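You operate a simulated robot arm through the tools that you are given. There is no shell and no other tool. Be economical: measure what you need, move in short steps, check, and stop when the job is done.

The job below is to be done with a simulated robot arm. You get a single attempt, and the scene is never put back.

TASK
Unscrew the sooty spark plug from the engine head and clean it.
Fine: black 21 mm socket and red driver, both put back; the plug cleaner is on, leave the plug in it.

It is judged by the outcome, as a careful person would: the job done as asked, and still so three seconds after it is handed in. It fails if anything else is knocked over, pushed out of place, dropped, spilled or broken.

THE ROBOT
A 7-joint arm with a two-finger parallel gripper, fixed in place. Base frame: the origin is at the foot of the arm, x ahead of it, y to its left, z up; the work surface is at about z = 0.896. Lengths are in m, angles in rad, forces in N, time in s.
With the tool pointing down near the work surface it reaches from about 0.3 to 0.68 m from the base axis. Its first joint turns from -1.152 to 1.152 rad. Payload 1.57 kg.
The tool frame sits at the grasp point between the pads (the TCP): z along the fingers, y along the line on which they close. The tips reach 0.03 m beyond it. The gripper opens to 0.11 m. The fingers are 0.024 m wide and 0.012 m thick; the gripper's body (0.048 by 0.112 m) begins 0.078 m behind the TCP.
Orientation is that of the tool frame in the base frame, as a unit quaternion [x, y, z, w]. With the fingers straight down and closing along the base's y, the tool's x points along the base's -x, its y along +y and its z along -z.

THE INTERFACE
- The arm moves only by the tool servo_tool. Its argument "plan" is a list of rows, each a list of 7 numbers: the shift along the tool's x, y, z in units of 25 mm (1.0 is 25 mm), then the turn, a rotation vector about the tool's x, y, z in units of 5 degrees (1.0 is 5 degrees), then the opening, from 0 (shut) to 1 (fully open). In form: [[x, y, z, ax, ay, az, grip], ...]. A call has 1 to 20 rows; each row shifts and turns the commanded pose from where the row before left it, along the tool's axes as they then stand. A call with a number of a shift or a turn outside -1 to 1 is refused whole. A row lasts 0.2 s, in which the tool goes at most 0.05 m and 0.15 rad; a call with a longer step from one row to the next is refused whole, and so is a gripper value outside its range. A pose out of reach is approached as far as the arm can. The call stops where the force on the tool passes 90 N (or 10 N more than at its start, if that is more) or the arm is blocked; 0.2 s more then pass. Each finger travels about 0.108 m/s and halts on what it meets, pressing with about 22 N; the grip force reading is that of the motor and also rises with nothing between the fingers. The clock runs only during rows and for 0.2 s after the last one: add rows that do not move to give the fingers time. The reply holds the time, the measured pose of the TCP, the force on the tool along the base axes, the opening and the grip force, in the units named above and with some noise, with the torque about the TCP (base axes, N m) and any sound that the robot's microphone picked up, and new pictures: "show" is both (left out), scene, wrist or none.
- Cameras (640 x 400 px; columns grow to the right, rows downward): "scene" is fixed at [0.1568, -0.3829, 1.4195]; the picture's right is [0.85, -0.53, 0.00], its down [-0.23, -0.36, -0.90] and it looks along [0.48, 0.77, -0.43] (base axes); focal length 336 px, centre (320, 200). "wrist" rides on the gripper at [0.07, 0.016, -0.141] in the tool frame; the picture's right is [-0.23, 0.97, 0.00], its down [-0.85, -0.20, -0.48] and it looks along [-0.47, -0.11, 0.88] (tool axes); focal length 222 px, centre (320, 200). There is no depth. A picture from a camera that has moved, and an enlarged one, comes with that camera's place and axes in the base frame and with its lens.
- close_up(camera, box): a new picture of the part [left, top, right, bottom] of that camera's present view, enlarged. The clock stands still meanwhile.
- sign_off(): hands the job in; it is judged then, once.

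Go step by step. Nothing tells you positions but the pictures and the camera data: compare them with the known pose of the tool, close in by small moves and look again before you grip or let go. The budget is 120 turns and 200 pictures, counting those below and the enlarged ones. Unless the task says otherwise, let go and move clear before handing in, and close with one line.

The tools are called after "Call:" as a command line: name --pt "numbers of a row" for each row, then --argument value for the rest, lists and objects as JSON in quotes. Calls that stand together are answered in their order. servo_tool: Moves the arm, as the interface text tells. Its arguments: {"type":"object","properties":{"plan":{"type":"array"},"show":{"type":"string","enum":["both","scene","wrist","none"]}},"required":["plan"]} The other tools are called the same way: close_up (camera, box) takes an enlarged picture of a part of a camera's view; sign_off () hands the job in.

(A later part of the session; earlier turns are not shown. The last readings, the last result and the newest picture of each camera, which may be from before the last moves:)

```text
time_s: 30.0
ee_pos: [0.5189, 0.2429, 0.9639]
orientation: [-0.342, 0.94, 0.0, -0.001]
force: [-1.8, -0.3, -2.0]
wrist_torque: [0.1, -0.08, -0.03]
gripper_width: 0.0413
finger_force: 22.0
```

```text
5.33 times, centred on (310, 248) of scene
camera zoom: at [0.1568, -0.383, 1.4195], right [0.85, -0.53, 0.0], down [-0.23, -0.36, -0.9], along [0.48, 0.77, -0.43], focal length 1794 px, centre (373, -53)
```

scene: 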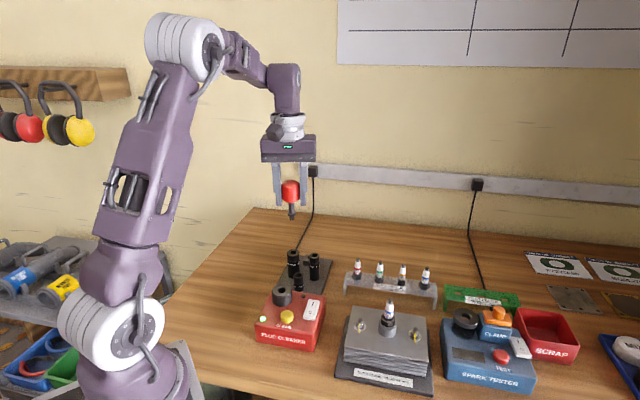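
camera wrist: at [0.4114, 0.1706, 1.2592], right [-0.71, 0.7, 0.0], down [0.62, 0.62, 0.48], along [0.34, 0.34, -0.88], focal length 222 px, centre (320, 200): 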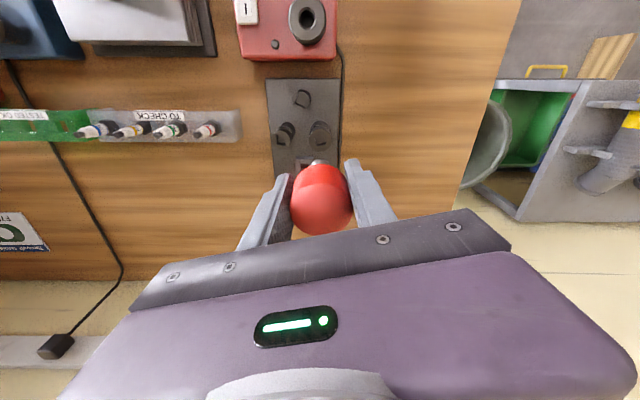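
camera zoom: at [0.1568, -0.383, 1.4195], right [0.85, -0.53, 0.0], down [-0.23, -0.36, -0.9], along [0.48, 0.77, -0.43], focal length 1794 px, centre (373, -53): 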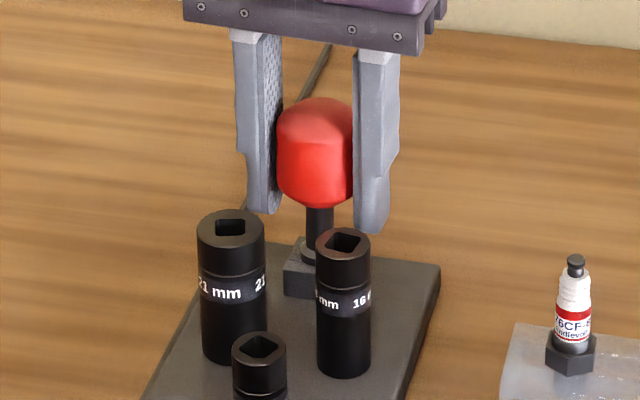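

The handle is at its original height in the picture, so I'll release it and rise, then look over the socket.

Call:
servo_tool --pt "0 0 0.05 0 0 0 0" --pt "0 0 0 0 0 0 0.5" --pt "0 0 0 0 0 0 0.8" --pt "0 0 0 0 0 0 1" --pt "0 0 0 0 0 0 1" --pt "0 0 -0.7 0 0 0 1" --pt "0 0 -0.8 0 0 0 1" --pt "0 0 -0.8 0 0 0 1" --pt "0 0 -0.8 0 0 0 1" --pt "0 0 -0.8 0 0 0 1" --pt "0 0 0 0 0 0 1"

Call:
close_up --camera "scene" --box '[280, 210, 340, 285]'

Call:
close_up --camera "wrist" --box '[220, 0, 400, 200]'

```text
time_s: 32.4
ee_pos: [0.519, 0.244, 1.061]
orientation: [-0.342, 0.94, 0.0, 0.0]
force: [-0.1, -0.4, -0.2]
wrist_torque: [0.03, 0.0, 0.03]
gripper_width: 0.1099
finger_force: 0.0
camera wrist: at [0.4554, 0.2109, 1.2029], right [-0.45, 0.89, 0.0], down [0.78, 0.4, 0.48], along [0.43, 0.22, -0.88], focal length 222 px, centre (320, 200)
```

scene: 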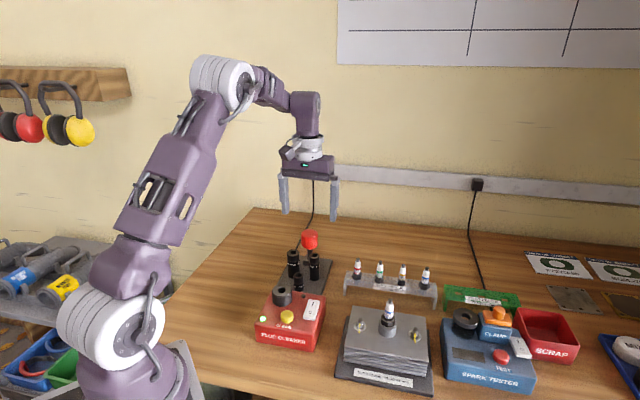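
wrist: 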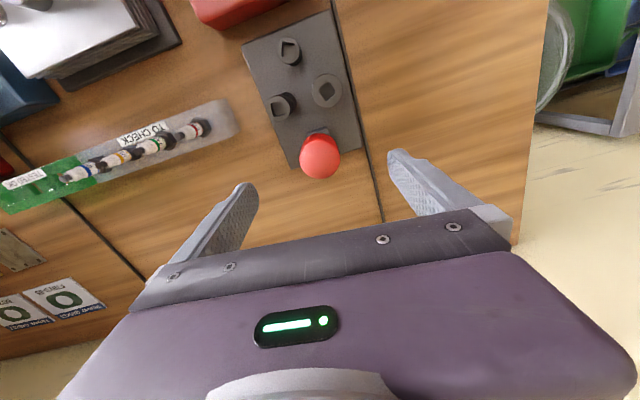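

```text
5.33 times, centred on (310, 248) of scene
camera zoom: at [0.1568, -0.3829, 1.4195], right [0.85, -0.53, 0.0], down [-0.23, -0.36, -0.9], along [0.48, 0.77, -0.43], focal length 1794 px, centre (373, -53)
```

zoom: 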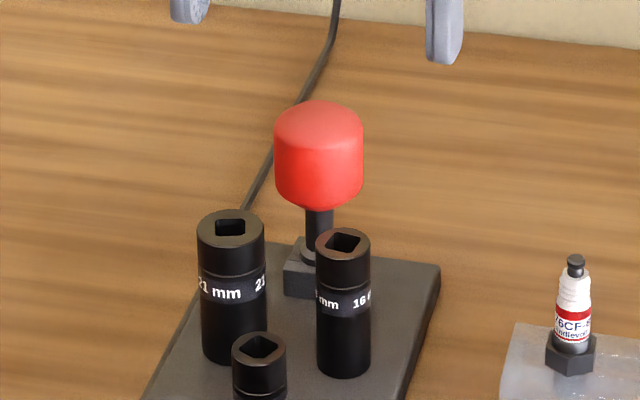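

```text
2.00 times, centred on (310, 100) of wrist
camera zoom: at [0.4554, 0.2109, 1.2029], right [-0.45, 0.89, 0.0], down [0.78, 0.4, 0.48], along [0.43, 0.22, -0.88], focal length 444 px, centre (340, 400)
```

zoom: 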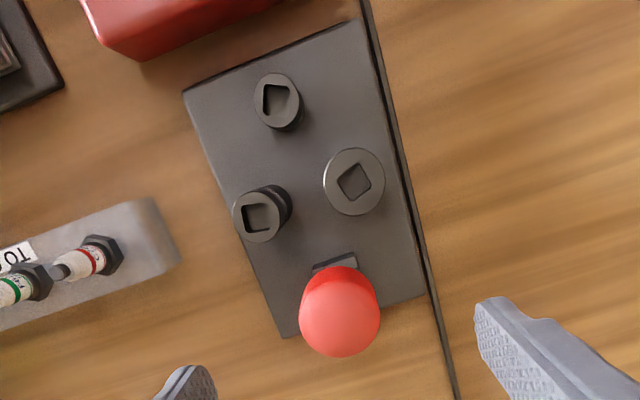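

The driver is back in its holder exactly as before. Next, the socket: I'll move above it with the fingers partly open (44 mm), closing across the stand where the gaps allow.

Call:
servo_tool --pt "0.78 0.28 0 0 0 0 0.6" --pt "0.78 0.28 0 0 0 0 0.42" --pt "0.76 0.27 0 0 0 0 0.42" --pt "0 0 0 0 0 -1 0.42" --pt "0 0 0.5 0 0 0 0.42" --pt "0 0 0.5 0 0 0 0.42" --pt "0 0 0 0 0 0 0.42"

Call:
close_up --camera "scene" --box '[265, 200, 335, 285]'

Call:
close_up --camera "wrist" --box '[240, 60, 400, 240]'

```text
time_s: 34.0
ee_pos: [0.461, 0.2201, 1.037]
orientation: [-0.383, 0.924, 0.0, 0.0]
force: [-0.1, -0.8, 0.7]
wrist_torque: [0.01, 0.0, -0.01]
gripper_width: 0.0461
finger_force: 0.1
camera wrist: at [0.4007, 0.1826, 1.1779], right [-0.53, 0.85, 0.0], down [0.75, 0.46, 0.48], along [0.41, 0.25, -0.88], focal length 222 px, centre (320, 200)
```

scene: 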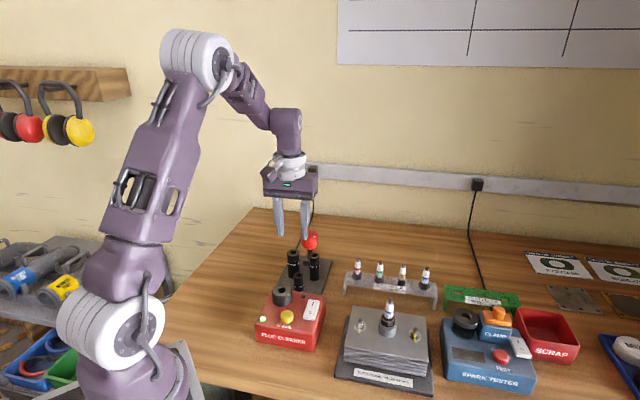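
wrist: 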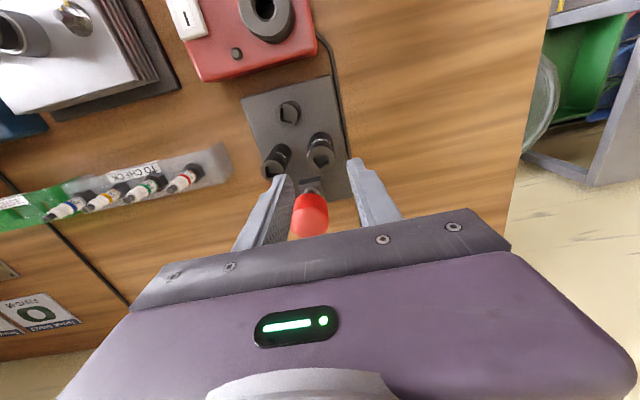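

```text
4.71 times, centred on (300, 242) of scene
camera zoom: at [0.1568, -0.3829, 1.4195], right [0.85, -0.53, 0.0], down [-0.23, -0.36, -0.9], along [0.48, 0.77, -0.43], focal length 1583 px, centre (414, 0)
```

zoom: 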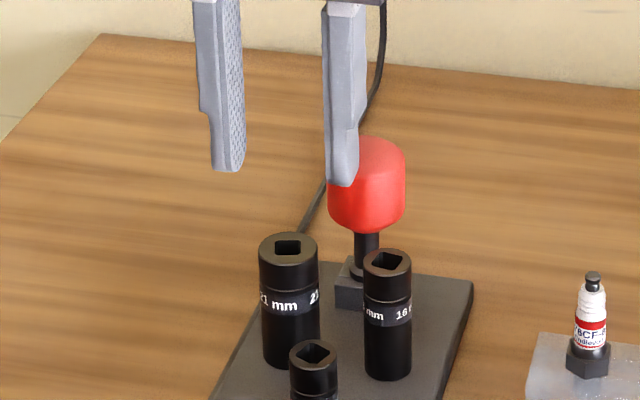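

```text
2.22 times, centred on (320, 150) of wrist
camera zoom: at [0.4007, 0.1826, 1.1779], right [-0.53, 0.85, 0.0], down [0.75, 0.46, 0.48], along [0.41, 0.25, -0.88], focal length 494 px, centre (320, 311)
```

zoom: 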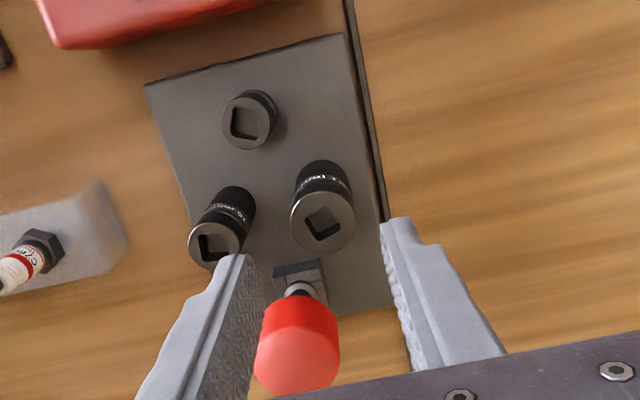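

The fingers are centred over the socket. I'll lower around it and check before gripping.

Call:
servo_tool --pt "0 0 0.7 0 0 0 0.42" --pt "0 0 0.7 0 0 0 0.42" --pt "0 0 0.7 0 0 0 0.42" --pt "0 0 0.7 0 0 0 0.42" --pt "0 0 0.4 0 0 0 0.42" --pt "0 0 0.28 0 0 0 0.42" --pt "0 0 0 0 0 0 0.42" --show "none"

Call:
close_up --camera "scene" --box '[265, 210, 335, 295]'

Call:
close_up --camera "wrist" --box '[240, 60, 400, 240]'

```text
time_s: 35.6
ee_pos: [0.4614, 0.2228, 0.9499]
orientation: [-0.382, 0.924, 0.0, 0.0]
force: [-0.4, -0.2, -0.2]
wrist_torque: [-0.02, -0.01, 0.01]
gripper_width: 0.0463
finger_force: 0.1
```

```text
4.71 times, centred on (300, 252) of scene
camera zoom: at [0.1568, -0.3829, 1.4195], right [0.85, -0.53, 0.0], down [-0.23, -0.36, -0.9], along [0.48, 0.77, -0.43], focal length 1583 px, centre (414, -47)
```

zoom: 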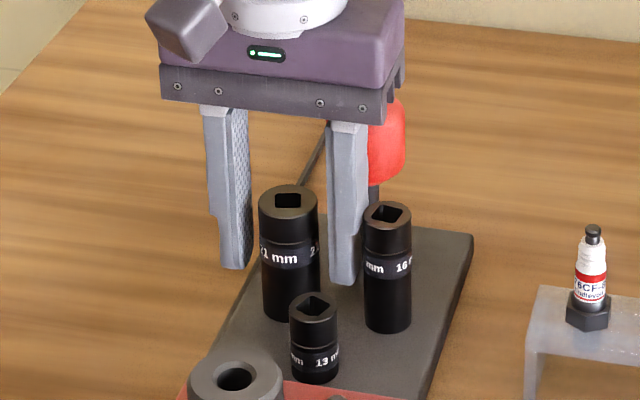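

```text
2.22 times, centred on (320, 150) of wrist
camera zoom: at [0.4012, 0.1839, 1.0901], right [-0.53, 0.85, 0.0], down [0.75, 0.46, 0.48], along [0.41, 0.25, -0.88], focal length 494 px, centre (320, 311)
```

zoom: 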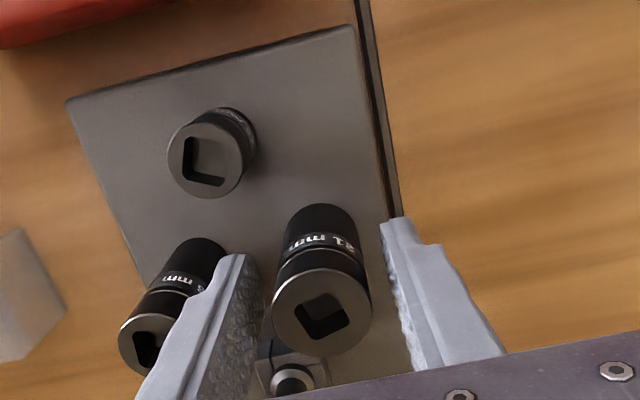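

Perfectly centred. I'll close on the socket and lift it.

Call:
servo_tool --pt "0 0 0 0 0 0 0.3" --pt "0 0 0 0 0 0 0" --pt "0 0 0 0 0 0 0" --pt "0 0 0 0 0 0 0" --pt "0 0 -0.4 0 0 0 0" --pt "0 0 -0.7 0 0 0 0" --pt "0 0 -0.8 0 0 0 0" --pt "0 0 -0.8 0 0 0 0" --pt "0 0 -0.8 0 0 0 0" --pt "0 0 -0.8 0 0 0 0" --pt "0 0 -0.8 0 0 0 0" --pt "0 0 0 0 0 0 0"

Call:
close_up --camera "scene" --box '[255, 180, 345, 290]'

Call:
close_up --camera "wrist" --box '[0, 0, 340, 200]'

```text
time_s: 38.2
ee_pos: [0.4608, 0.2228, 1.0754]
orientation: [-0.382, 0.924, 0.001, 0.0]
force: [-1.3, -0.8, -1.0]
wrist_torque: [0.01, 0.01, 0.02]
gripper_width: 0.03
finger_force: 21.8
camera wrist: at [0.4012, 0.1843, 1.217], right [-0.53, 0.85, 0.0], down [0.75, 0.46, 0.48], along [0.41, 0.25, -0.88], focal length 222 px, centre (320, 200)
```

scene: 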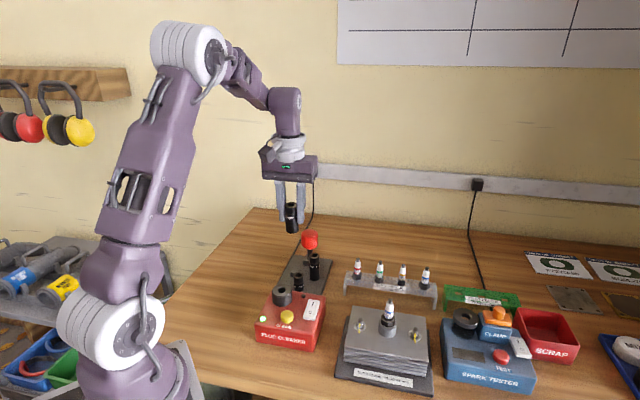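
wrist: 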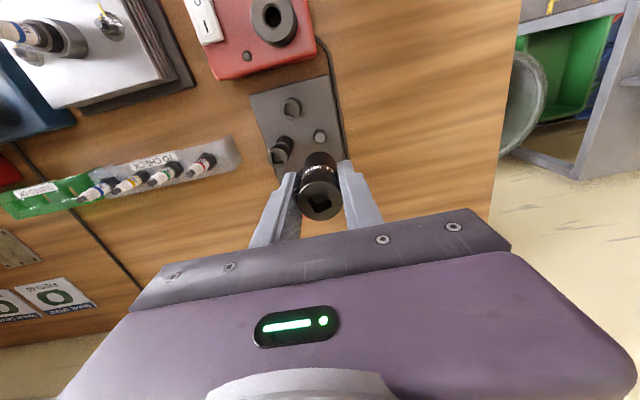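

```text
3.64 times, centred on (300, 235) of scene
camera zoom: at [0.1569, -0.3829, 1.4195], right [0.85, -0.53, 0.0], down [-0.23, -0.36, -0.9], along [0.48, 0.77, -0.43], focal length 1223 px, centre (393, 73)
```

zoom: 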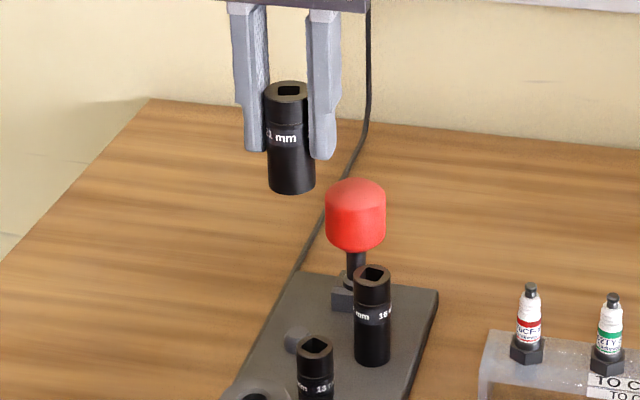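

```text
1.88 times, centred on (170, 100) of wrist
camera zoom: at [0.4012, 0.1843, 1.217], right [-0.53, 0.85, 0.0], down [0.75, 0.46, 0.48], along [0.41, 0.25, -0.88], focal length 418 px, centre (602, 388)
```

zoom: 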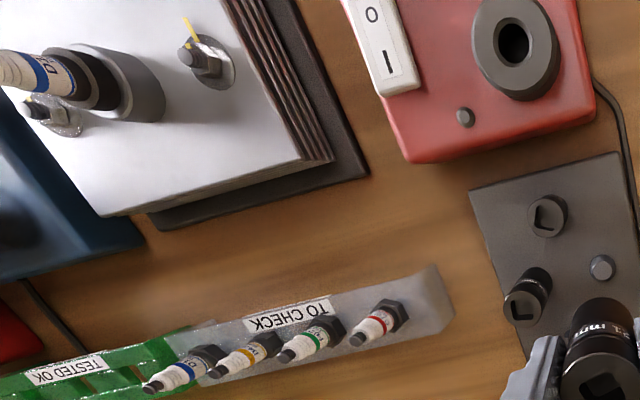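

The socket is held. The engine plug is at about (0.509, -0.055) with its hex near z 0.95 and top near z 1.005. I'll carry the socket to a viewing spot just beyond it, turning back to yaw 0.

Call:
servo_tool --pt "0 0 -0.7 0 0 0 0" --pt "0.4345 -0.995 -0.05 0 0 0 0" --pt "0.4345 -0.995 -0.05 0 0 0 0" --pt "0.4345 -0.995 -0.05 0 0 0 0" --pt "0.4345 -0.995 -0.05 0 0 0 0" --pt "0.4345 -0.995 -0.05 0 0 0 0" --pt "0.4345 -0.995 -0.05 0 0 0 0" --pt "0.4345 -0.995 -0.05 0 0 0 0" --pt "0.4345 -0.995 -0.05 0 0 0 0" --pt "0.4345 -0.995 -0.05 0 0 0 0" --pt "0.4345 -0.995 -0.05 0 0 0 0" --pt "0.4345 -0.995 -0.05 0 0 0 0" --pt "0 0 0 0 0 0 0" --show "none"

Call:
servo_tool --pt "0 0 0 0 0 1 0" --pt "0 0 0 0 0 1 0" --pt "0 0 0 0 0 1 0" --pt "0 0 0 0 0 1 0" --pt "0 0 0 0 0 1 0" --pt "0 0 0 0 0 1 0" --pt "0 0 0 0 0 1 0" --pt "0 0 0 0 0 1 0" --pt "0 0 0 0 0 1 0" --pt "0 0 0 0 0 0 0"

Call:
close_up --camera "wrist" --box '[230, 30, 410, 220]'

Call:
close_up --camera "scene" --box '[330, 220, 470, 380]'

```text
time_s: 41.0
ee_pos: [0.5695, -0.0565, 1.1078]
orientation: [-0.383, 0.924, 0.0, 0.0]
force: [0.2, -0.2, -1.1]
wrist_torque: [0.03, -0.02, 0.01]
gripper_width: 0.0303
finger_force: 22.4
```

```text
time_s: 43.2
ee_pos: [0.5704, -0.0567, 1.1064]
orientation: [0.001, 1.0, 0.0, -0.001]
force: [-0.3, 0.7, -1.5]
wrist_torque: [-0.01, 0.02, 0.02]
gripper_width: 0.0299
finger_force: 22.0
camera wrist: at [0.5007, -0.041, 1.2489], right [0.23, 0.97, 0.0], down [0.85, -0.2, 0.48], along [0.47, -0.11, -0.88], focal length 222 px, centre (320, 200)
```

scene: 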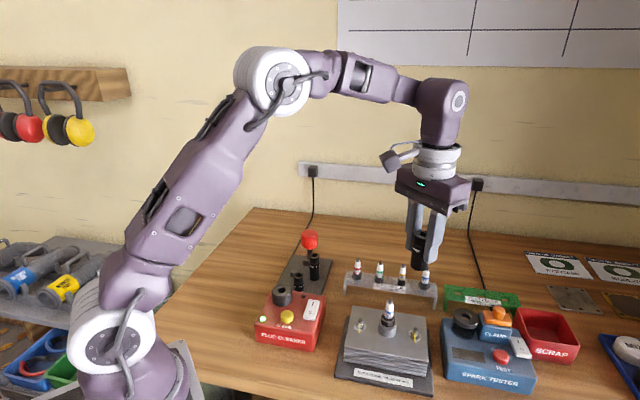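
wrist: 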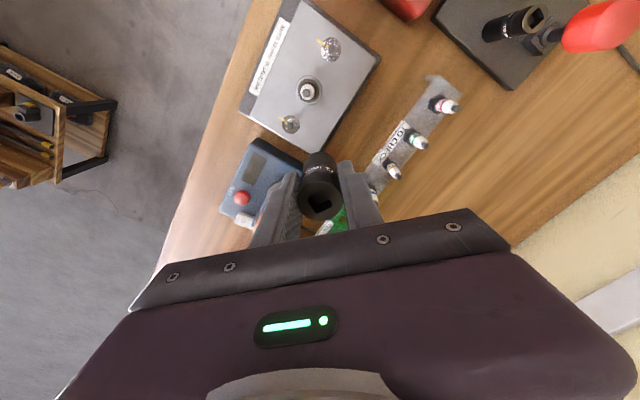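

```text
2.11 times, centred on (320, 125) of wrist
camera zoom: at [0.5007, -0.041, 1.2489], right [0.23, 0.97, 0.0], down [0.85, -0.2, 0.48], along [0.47, -0.11, -0.88], focal length 468 px, centre (320, 358)
```

zoom: 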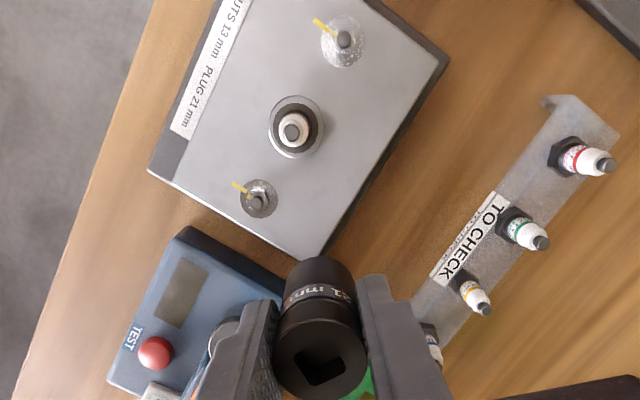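

```text
2.50 times, centred on (400, 300) of scene
camera zoom: at [0.1569, -0.3829, 1.4195], right [0.85, -0.53, 0.0], down [-0.23, -0.36, -0.9], along [0.48, 0.77, -0.43], focal length 841 px, centre (120, -50)
```

zoom: 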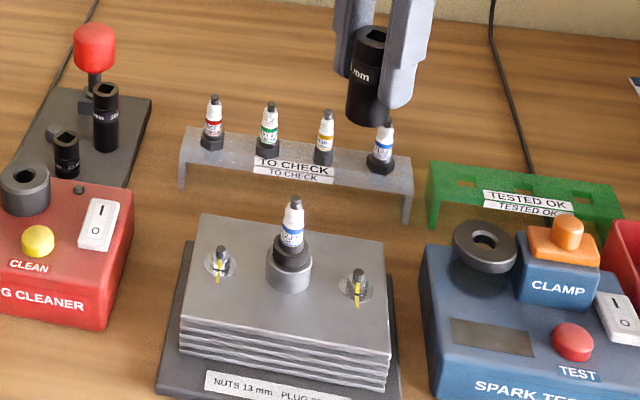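

The plug is visible nearly from above, at about (0.511, -0.057). I'll zoom in to read the hex's orientation.

Call:
close_up --camera "wrist" --box '[285, 65, 335, 115]'

Call:
close_up --camera "scene" --box '[365, 290, 415, 345]'

```text
8.00 times, centred on (310, 90) of wrist
camera zoom: at [0.5007, -0.041, 1.2489], right [0.23, 0.97, 0.0], down [0.85, -0.2, 0.48], along [0.47, -0.11, -0.88], focal length 1777 px, centre (400, 1080)
```

zoom: 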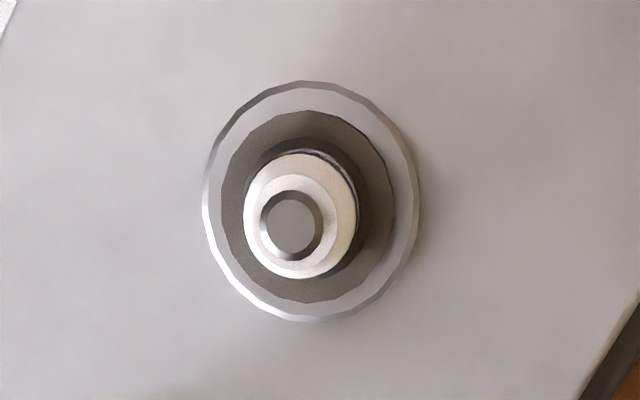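

```text
7.27 times, centred on (390, 318) of scene
camera zoom: at [0.1569, -0.3829, 1.4195], right [0.85, -0.53, 0.0], down [-0.23, -0.36, -0.9], along [0.48, 0.77, -0.43], focal length 2446 px, centre (-189, -654)
```

zoom: 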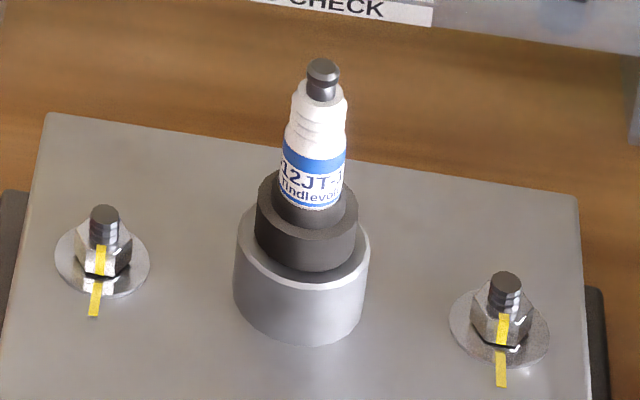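

The plug axis comes to about (0.5095, -0.0567), top z 1.006. I'll move the socket over it and descend to just above the terminal.

Call:
servo_tool --pt "0.82 0 0 0 0 0 0" --pt "0.82 0 0 0 0 0 0" --pt "0.8 0 0 0 0 0 0" --pt "0 0 0.6 0 0 0 0" --pt "0 0 0.6 0 0 0 0" --pt "0 0 0.4 0 0 0 0" --pt "0 0 0 0 0 0 0"

Call:
close_up --camera "scene" --box '[350, 250, 430, 350]'

Call:
close_up --camera "wrist" --box '[260, 100, 380, 230]'

```text
time_s: 44.8
ee_pos: [0.5071, -0.0569, 1.0672]
orientation: [0.0, 1.0, 0.0, 0.0]
force: [0.9, -0.8, -2.1]
wrist_torque: [-0.01, -0.02, 0.0]
gripper_width: 0.03
finger_force: 22.2
camera wrist: at [0.4389, -0.0405, 1.209], right [0.23, 0.97, 0.0], down [0.85, -0.2, 0.48], along [0.47, -0.11, -0.88], focal length 222 px, centre (320, 200)
```

scene: 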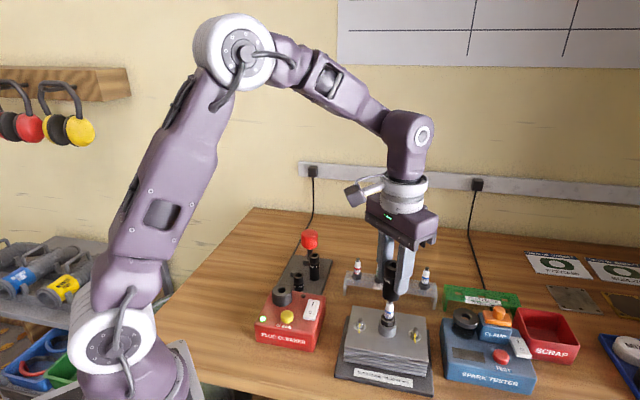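
wrist: 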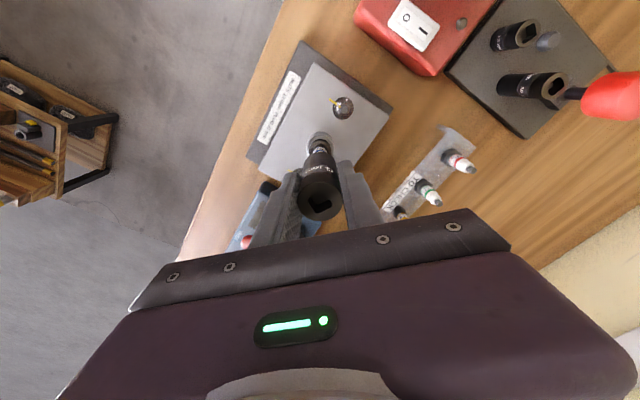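

```text
4.00 times, centred on (390, 300) of scene
camera zoom: at [0.1569, -0.3829, 1.4195], right [0.85, -0.53, 0.0], down [-0.23, -0.36, -0.9], along [0.48, 0.77, -0.43], focal length 1345 px, centre (40, -200)
```

zoom: 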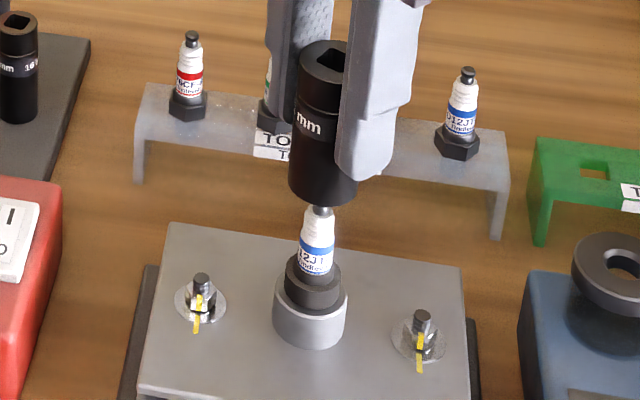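

```text
3.08 times, centred on (320, 165) of wrist
camera zoom: at [0.4389, -0.0405, 1.209], right [0.23, 0.97, 0.0], down [0.85, -0.2, 0.48], along [0.47, -0.11, -0.88], focal length 684 px, centre (320, 308)
```

zoom: 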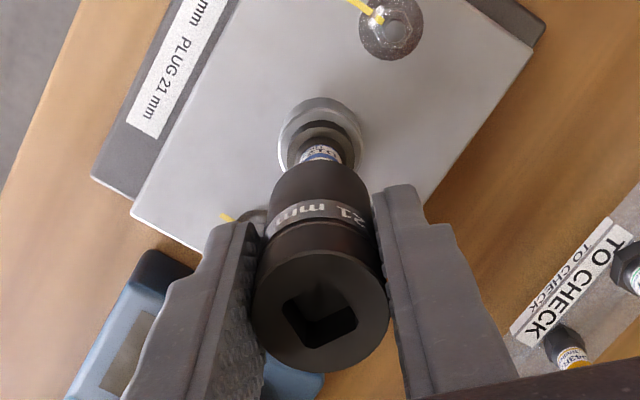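

The socket and plug axes look aligned in both views. I'll lower 25 mm over the insulator and recheck.

Call:
servo_tool --pt "0 0 0.25 0 0 0 0" --pt "0 0 0.25 0 0 0 0" --pt "0 0 0.25 0 0 0 0" --pt "0 0 0.25 0 0 0 0" --pt "0 0 0 0 0 0 0" --show "none"

Call:
close_up --camera "scene" --box '[360, 270, 420, 350]'

Call:
close_up --camera "wrist" --box '[260, 80, 380, 230]'

```text
time_s: 46.0
ee_pos: [0.5091, -0.057, 1.0432]
orientation: [0.0, 1.0, 0.0, 0.0]
force: [0.3, 0.2, -1.5]
wrist_torque: [-0.01, 0.0, -0.02]
gripper_width: 0.0301
finger_force: 22.0
```

```text
5.00 times, centred on (390, 310) of scene
camera zoom: at [0.1569, -0.3829, 1.4195], right [0.85, -0.53, 0.0], down [-0.23, -0.36, -0.9], along [0.48, 0.77, -0.43], focal length 1682 px, centre (-30, -350)
```

zoom: 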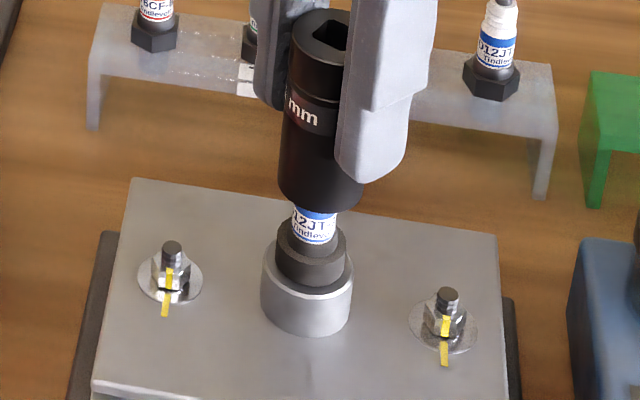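

```text
2.67 times, centred on (320, 155) of wrist
camera zoom: at [0.4396, -0.0413, 1.1845], right [0.23, 0.97, 0.0], down [0.86, -0.2, 0.48], along [0.47, -0.11, -0.88], focal length 592 px, centre (320, 320)
```

zoom: 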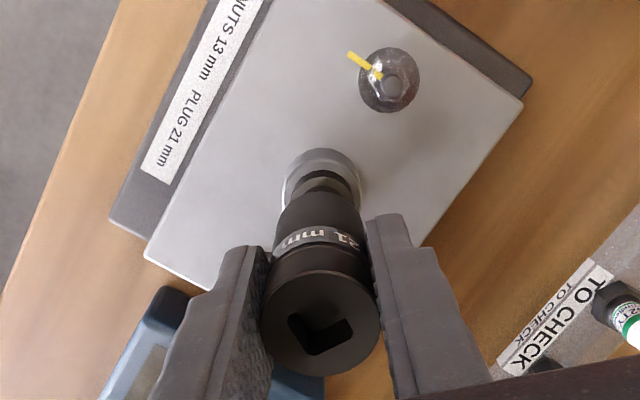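

Still well centred. I'll lower further toward the dark hex collar in small steps.

Call:
servo_tool --pt "0 0 0.2 0 0 0 0" --pt "0 0 0.2 0 0 0 0" --pt "0 0 0.15 0 0 0 0" --pt "0 0 0 0 0 0 0" --show "none"

Call:
close_up --camera "scene" --box '[360, 270, 420, 350]'

Call:
close_up --camera "wrist" --box '[260, 80, 380, 230]'

```text
time_s: 47.0
ee_pos: [0.5111, -0.0577, 1.029]
orientation: [-0.001, 1.0, 0.001, 0.0]
force: [0.1, 0.0, -2.4]
wrist_torque: [-0.01, -0.01, -0.02]
gripper_width: 0.0299
finger_force: 21.5
```

```text
5.00 times, centred on (390, 310) of scene
camera zoom: at [0.1569, -0.3829, 1.4195], right [0.85, -0.53, 0.0], down [-0.23, -0.36, -0.9], along [0.48, 0.77, -0.43], focal length 1682 px, centre (-30, -350)
```

zoom: 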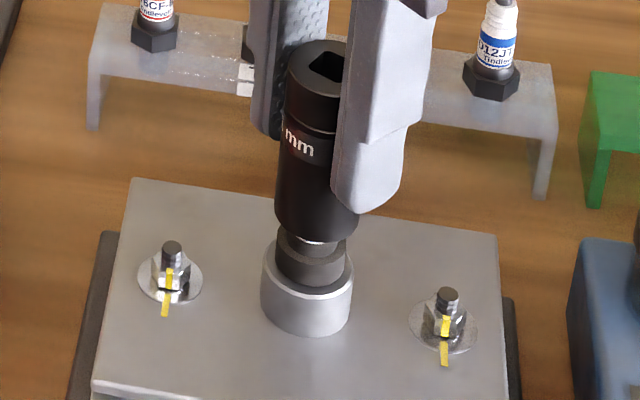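

```text
2.67 times, centred on (320, 155) of wrist
camera zoom: at [0.4401, -0.0407, 1.1704], right [0.23, 0.97, 0.0], down [0.86, -0.2, 0.48], along [0.47, -0.11, -0.88], focal length 592 px, centre (320, 320)
```

zoom: 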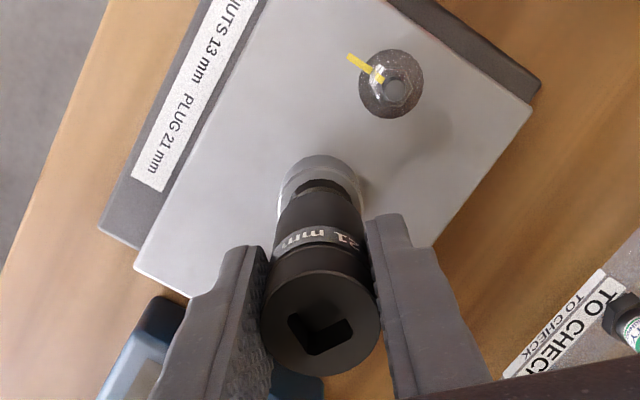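

Nearly at the collar; I'll nudge 0.6 mm and go down slowly, watching for contact.

Call:
servo_tool --pt "0.02 0.015 0.1 0 0 0 0" --pt "0 0 0.1 0 0 0 0" --pt "0 0 0.1 0 0 0 0" --pt "0 0 0 0 0 0 0" --show "none"

Call:
close_up --camera "scene" --box '[360, 270, 420, 350]'

```text
time_s: 48.0
ee_pos: [0.5083, -0.0568, 1.0206]
orientation: [0.0, 1.0, 0.0, -0.001]
force: [-0.4, 0.2, -1.9]
wrist_torque: [0.0, -0.02, 0.0]
gripper_width: 0.0302
finger_force: 22.2
```

```text
5.00 times, centred on (390, 310) of scene
camera zoom: at [0.1569, -0.3829, 1.4195], right [0.85, -0.53, 0.0], down [-0.23, -0.36, -0.9], along [0.48, 0.77, -0.43], focal length 1682 px, centre (-30, -350)
```

zoom: 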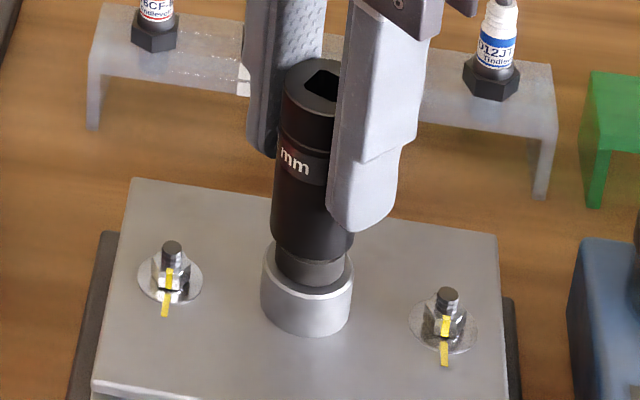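

Aligned and no contact yet. Continuing down.

Call:
servo_tool --pt "0 0 0.1 0 0 0 0" --pt "0 0 0.1 0 0 0 0" --pt "0 0 0 0 0 0 0" --show "none"

Call:
servo_tool --pt "0 0 0.1 0 0 0 0" --pt "0 0 0.1 0 0 0 0" --pt "0 0 0 0 0 0 0" --show "none"

Call:
close_up --camera "scene" --box '[360, 270, 420, 350]'

```text
time_s: 48.8
ee_pos: [0.5079, -0.0568, 1.0169]
orientation: [0.0, 1.0, 0.001, 0.001]
force: [0.5, 0.1, -1.8]
wrist_torque: [0.0, -0.01, 0.03]
gripper_width: 0.0301
finger_force: 22.1
```

```text
time_s: 49.6
ee_pos: [0.509, -0.0573, 1.0107]
orientation: [0.0, 1.0, 0.0, 0.001]
force: [0.3, -0.7, -2.2]
wrist_torque: [0.0, -0.04, 0.0]
gripper_width: 0.0302
finger_force: 21.7
```

```text
5.00 times, centred on (390, 310) of scene
camera zoom: at [0.1569, -0.3829, 1.4195], right [0.85, -0.53, 0.0], down [-0.23, -0.36, -0.9], along [0.48, 0.77, -0.43], focal length 1682 px, centre (-30, -350)
```

zoom: 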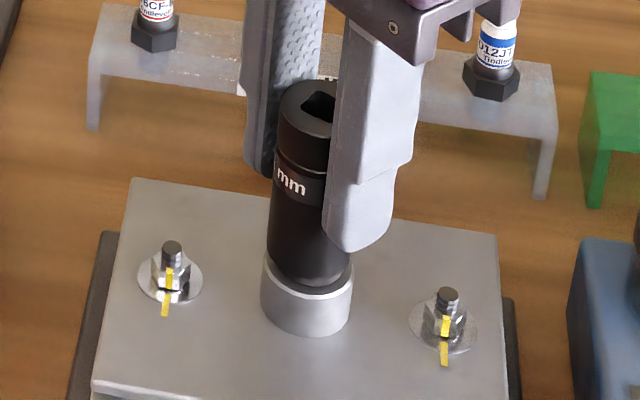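

The socket is sliding over the collar with no force. I'll continue until it touches something.

Call:
servo_tool --pt "0 0 0.08 0 0 0 0" --pt "0 0 0.08 0 0 0 0" --pt "0 0 0 0 0 0 0" --show "none"

Call:
servo_tool --pt "0 0 0.06 0 0 0 0" --pt "0 0 0.06 0 0 0 0" --pt "0 0 0 0 0 0 0" --show "none"

Call:
close_up --camera "scene" --box '[360, 270, 420, 350]'

```text
time_s: 50.4
ee_pos: [0.5085, -0.0562, 1.0076]
orientation: [0.0, 1.0, -0.001, 0.001]
force: [2.0, 0.7, 14.7]
wrist_torque: [0.02, 0.02, -0.02]
gripper_width: 0.03
finger_force: 22.1
```

```text
time_s: 51.2
ee_pos: [0.508, -0.057, 1.0035]
orientation: [0.0, 1.0, 0.0, 0.001]
force: [1.4, 3.3, 15.2]
wrist_torque: [0.01, -0.02, -0.01]
gripper_width: 0.0301
finger_force: 21.8
```

```text
5.00 times, centred on (390, 310) of scene
camera zoom: at [0.1567, -0.3828, 1.4196], right [0.85, -0.53, 0.0], down [-0.23, -0.36, -0.9], along [0.48, 0.77, -0.43], focal length 1682 px, centre (-30, -350)
```

zoom: 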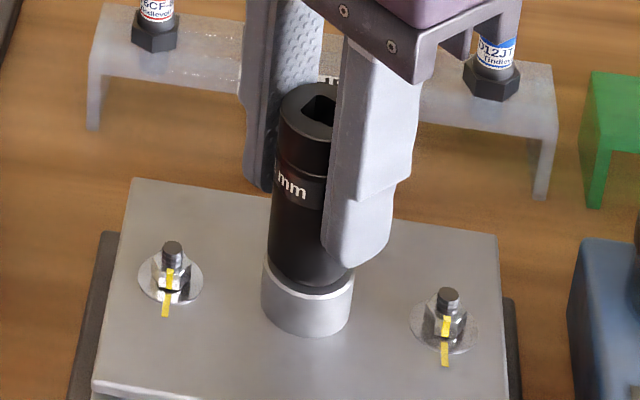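

The socket is resting at the boss level with about 15 N. I'll now turn anticlockwise a little and watch the torque.

Call:
servo_tool --pt "0 0 0 0 0 -1 0" --pt "0 0 0 0 0 -1 0" --pt "0 0 0 0 0 -1 0" --pt "0 0 0 0 0 0 0" --show "none"

Call:
close_up --camera "scene" --box '[360, 270, 420, 350]'

Call:
close_up --camera "wrist" --box '[260, 80, 380, 230]'

```text
time_s: 52.2
ee_pos: [0.508, -0.056, 1.0031]
orientation: [-0.13, 0.991, 0.0, -0.001]
force: [-0.7, -2.5, 21.6]
wrist_torque: [0.01, -0.04, 0.02]
gripper_width: 0.0302
finger_force: 22.1
```

```text
5.00 times, centred on (390, 310) of scene
camera zoom: at [0.1565, -0.383, 1.4195], right [0.85, -0.53, 0.0], down [-0.23, -0.36, -0.9], along [0.48, 0.77, -0.43], focal length 1682 px, centre (-30, -350)
```

zoom: 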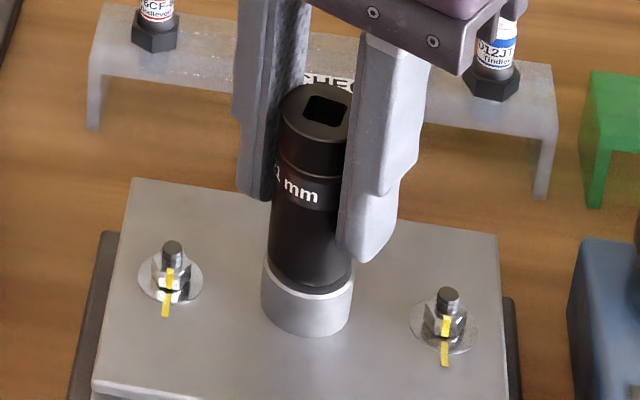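

```text
2.67 times, centred on (320, 155) of wrist
camera zoom: at [0.4367, -0.0591, 1.1457], right [-0.03, 1.0, 0.0], down [0.88, 0.03, 0.48], along [0.48, 0.02, -0.88], focal length 592 px, centre (320, 320)
```

zoom: 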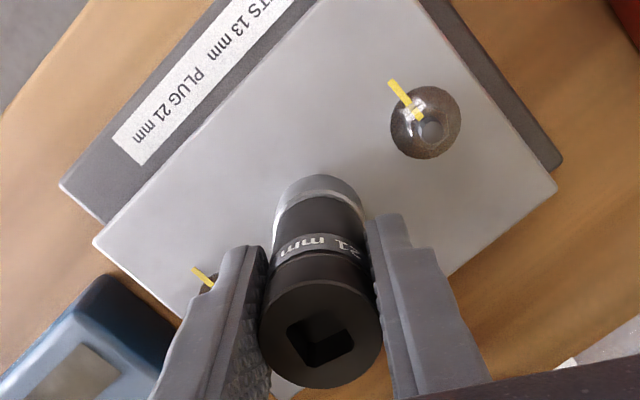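

The socket turned with the gripper with almost no torque, so it may not have found the hex yet. I'll keep turning while pressing lightly and watch for engagement.

Call:
servo_tool --pt "0 0 0 0 0 -1 0" --pt "0 0 0 0 0 -1 0" --pt "0 0 0 0 0 -1 0" --pt "0 0 0 0 0 0 0" --show "none"

Call:
servo_tool --pt "0 0 0 0 0 -1 0" --pt "0 0 0 0 0 -1 0" --pt "0 0 0 0 0 -1 0" --pt "0 0 0 0 0 0 0" --show "none"

Call:
servo_tool --pt "0 0 0 0 0 -1 0" --pt "0 0 0 0 0 -1 0" --pt "0 0 0 0 0 -1 0" --pt "0 0 0 0 0 0 0" --show "none"

Call:
close_up --camera "scene" --box '[360, 270, 420, 350]'

```text
time_s: 53.2
ee_pos: [0.5078, -0.0569, 1.0045]
orientation: [-0.26, 0.966, -0.001, 0.0]
force: [-1.2, -0.5, 23.0]
wrist_torque: [0.01, -0.01, 0.03]
gripper_width: 0.0301
finger_force: 22.5
```

```text
time_s: 54.2
ee_pos: [0.5077, -0.0563, 1.0034]
orientation: [-0.382, 0.924, 0.0, 0.0]
force: [-0.4, -1.1, 10.2]
wrist_torque: [-0.02, 0.01, 0.04]
gripper_width: 0.0303
finger_force: 21.6
```

```text
time_s: 55.2
ee_pos: [0.5088, -0.0574, 1.0042]
orientation: [-0.501, 0.866, 0.0, 0.0]
force: [1.1, -3.7, -0.5]
wrist_torque: [-0.12, -0.1, 0.02]
gripper_width: 0.0298
finger_force: 22.0
```

```text
5.00 times, centred on (390, 310) of scene
camera zoom: at [0.1569, -0.383, 1.4195], right [0.85, -0.53, 0.0], down [-0.23, -0.36, -0.9], along [0.48, 0.77, -0.43], focal length 1682 px, centre (-30, -350)
```

zoom: 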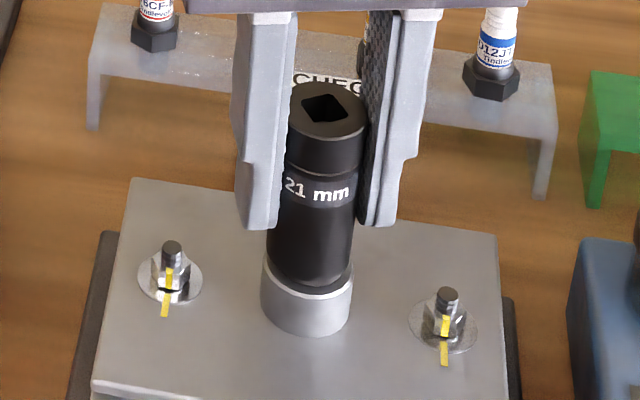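

The vertical force vanished around yaw 45–60°, suggesting the hex found its place. I'll press down a little to check.

Call:
servo_tool --pt "0 0 0.06 0 0 0 0" --pt "0 0 0.06 0 0 0 0" --pt "0 0 0 0 0 0 0" --show "none"

Call:
servo_tool --pt "0 0 0.06 0 0 0 0" --pt "0 0 0.06 0 0 0 0" --pt "0 0 0 0 0 0 0" --show "none"

Call:
close_up --camera "scene" --box '[360, 270, 420, 350]'

```text
time_s: 56.0
ee_pos: [0.5083, -0.0558, 0.9999]
orientation: [-0.5, 0.866, 0.0, 0.0]
force: [8.0, -2.0, 10.3]
wrist_torque: [-0.05, -0.06, 0.01]
gripper_width: 0.0301
finger_force: 22.3
```

```text
time_s: 56.8
ee_pos: [0.5078, -0.056, 0.9988]
orientation: [-0.5, 0.866, 0.0, 0.0]
force: [1.6, -1.1, 13.1]
wrist_torque: [-0.07, -0.09, 0.0]
gripper_width: 0.0304
finger_force: 22.0
```

```text
5.00 times, centred on (390, 310) of scene
camera zoom: at [0.1567, -0.3829, 1.4195], right [0.85, -0.53, 0.0], down [-0.23, -0.36, -0.9], along [0.48, 0.77, -0.43], focal length 1682 px, centre (-30, -350)
```

zoom: 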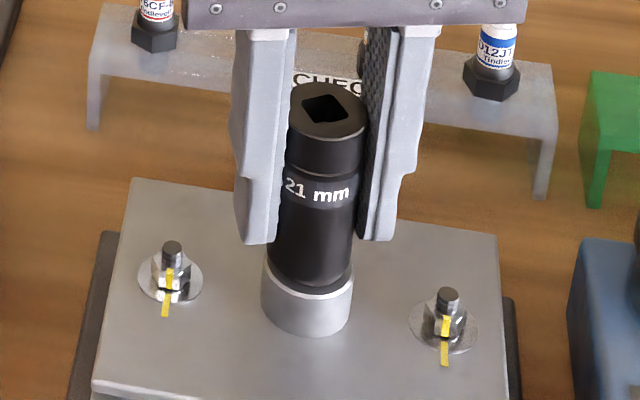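

The socket is down at its stop but I can't tell if the plug turned. I'll lift it enough to compare the label on the plug with before.

Call:
servo_tool --pt "0 0 -0.4 0 0 0 0" --pt "0 0 -0.5 0 0 0 0" --pt "0 0 -0.6 0 0 0 0" --pt "0 0 0 0 0 0 0" --show "none"

Call:
close_up --camera "scene" --box '[365, 280, 415, 345]'

```text
time_s: 57.8
ee_pos: [0.5074, -0.0561, 1.0358]
orientation: [-0.5, 0.866, 0.0, 0.0]
force: [-0.8, 0.5, -1.7]
wrist_torque: [-0.02, -0.01, 0.0]
gripper_width: 0.0301
finger_force: 21.8
```

```text
6.15 times, centred on (390, 312) of scene
camera zoom: at [0.1569, -0.3829, 1.4195], right [0.85, -0.53, 0.0], down [-0.23, -0.36, -0.9], along [0.48, 0.77, -0.43], focal length 2070 px, centre (-111, -492)
```

zoom: 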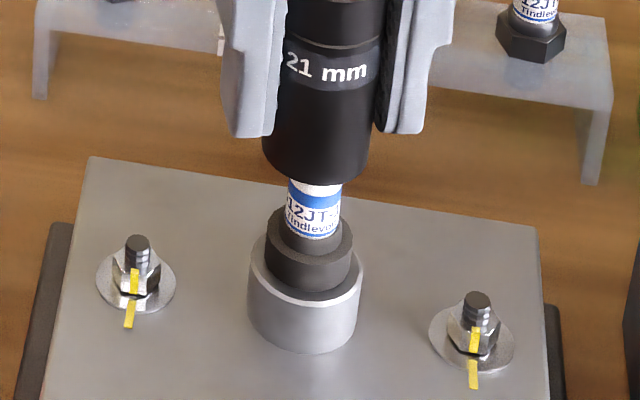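

The label has not moved, so the plug did not turn. I'll look closely at the dark collar to understand its shape.

Call:
close_up --camera "scene" --box '[380, 308, 400, 342]'

Call:
close_up --camera "scene" --box '[410, 260, 440, 295]'

```text
11.76 times, centred on (390, 325) of scene
camera zoom: at [0.1569, -0.3829, 1.4195], right [0.85, -0.53, 0.0], down [-0.23, -0.36, -0.9], along [0.48, 0.77, -0.43], focal length 3957 px, centre (-504, -1271)
```

zoom: 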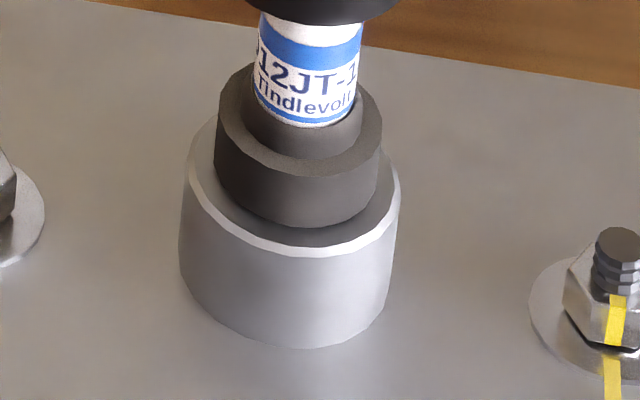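

```text
11.43 times, centred on (425, 278) of scene
camera zoom: at [0.1569, -0.3829, 1.4195], right [0.85, -0.53, 0.0], down [-0.23, -0.36, -0.9], along [0.48, 0.77, -0.43], focal length 3844 px, centre (-880, -686)
```

zoom: 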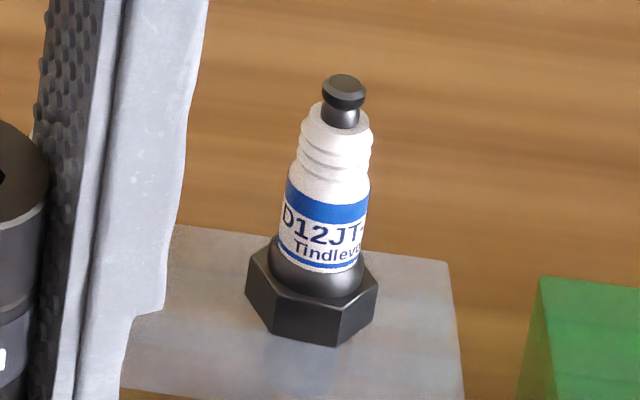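

The collar is round and the socket only slips around it when held by the fingers, so I'll set the socket down on the plug and turn it properly with the driver.

Call:
servo_tool --pt "0 0 0.6 0 0 0 0" --pt "0 0 0.5 0 0 0 0" --pt "0 0 0.36 0 0 0 0" --pt "0 0 0 0 0 0 0" --pt "0 0 0 0 0 0 0.5" --pt "0 0 0 0 0 0 0.5" --pt "0 0 0 0 0 0 0.5" --pt "0 0 -0.6 0 0 0 0.5" --pt "0 0 -0.8 0 0 0 0.5" --pt "0 0 -0.8 0 0 0 0.5" --pt "0 0 -0.8 0 0 0 0.5" --pt "0 0 -0.8 0 0 0 0.5" --pt "0 0 0 0 0 0 0.5"

Call:
close_up --camera "scene" --box '[360, 260, 420, 345]'

Call:
close_up --camera "wrist" --box '[270, 100, 370, 220]'

```text
time_s: 60.6
ee_pos: [0.5071, -0.0569, 1.0939]
orientation: [-0.5, 0.866, 0.0, 0.0]
force: [0.7, 0.8, 0.4]
wrist_torque: [0.02, 0.0, -0.01]
gripper_width: 0.0549
finger_force: 0.1
camera wrist: at [0.4595, -0.1094, 1.2355], right [-0.73, 0.68, 0.0], down [0.6, 0.64, 0.48], along [0.33, 0.35, -0.88], focal length 222 px, centre (320, 200)
```

scene: 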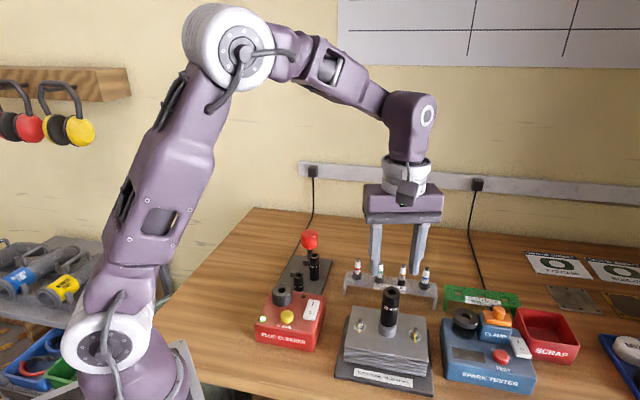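
wrist: 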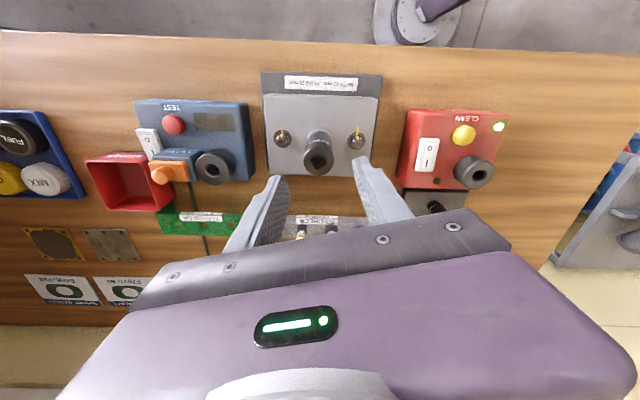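

```text
4.71 times, centred on (390, 302) of scene
camera zoom: at [0.1568, -0.3829, 1.4195], right [0.85, -0.53, 0.0], down [-0.23, -0.36, -0.9], along [0.48, 0.77, -0.43], focal length 1583 px, centre (-9, -282)
```

zoom: 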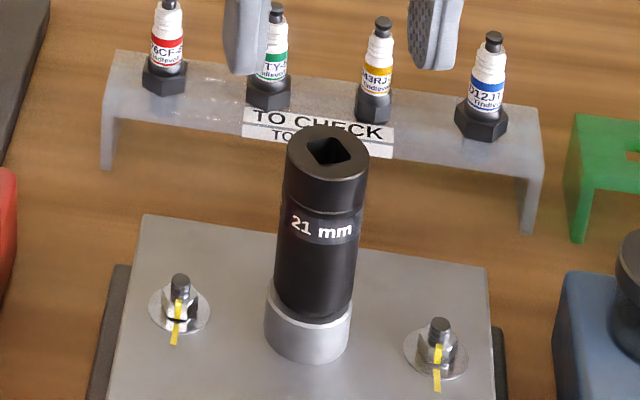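

```text
3.33 times, centred on (320, 160) of wrist
camera zoom: at [0.4595, -0.1094, 1.2355], right [-0.73, 0.68, 0.0], down [0.6, 0.64, 0.48], along [0.33, 0.35, -0.88], focal length 740 px, centre (320, 333)
```

zoom: 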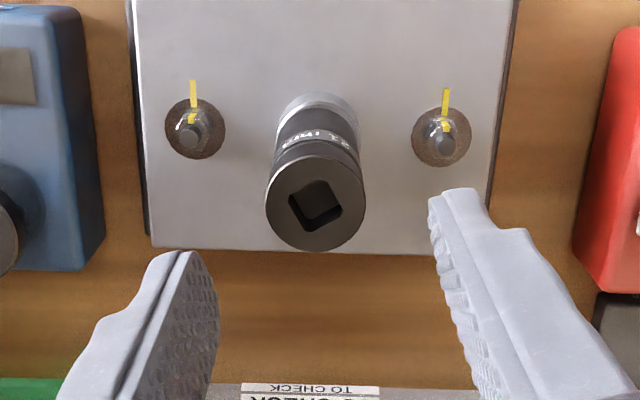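

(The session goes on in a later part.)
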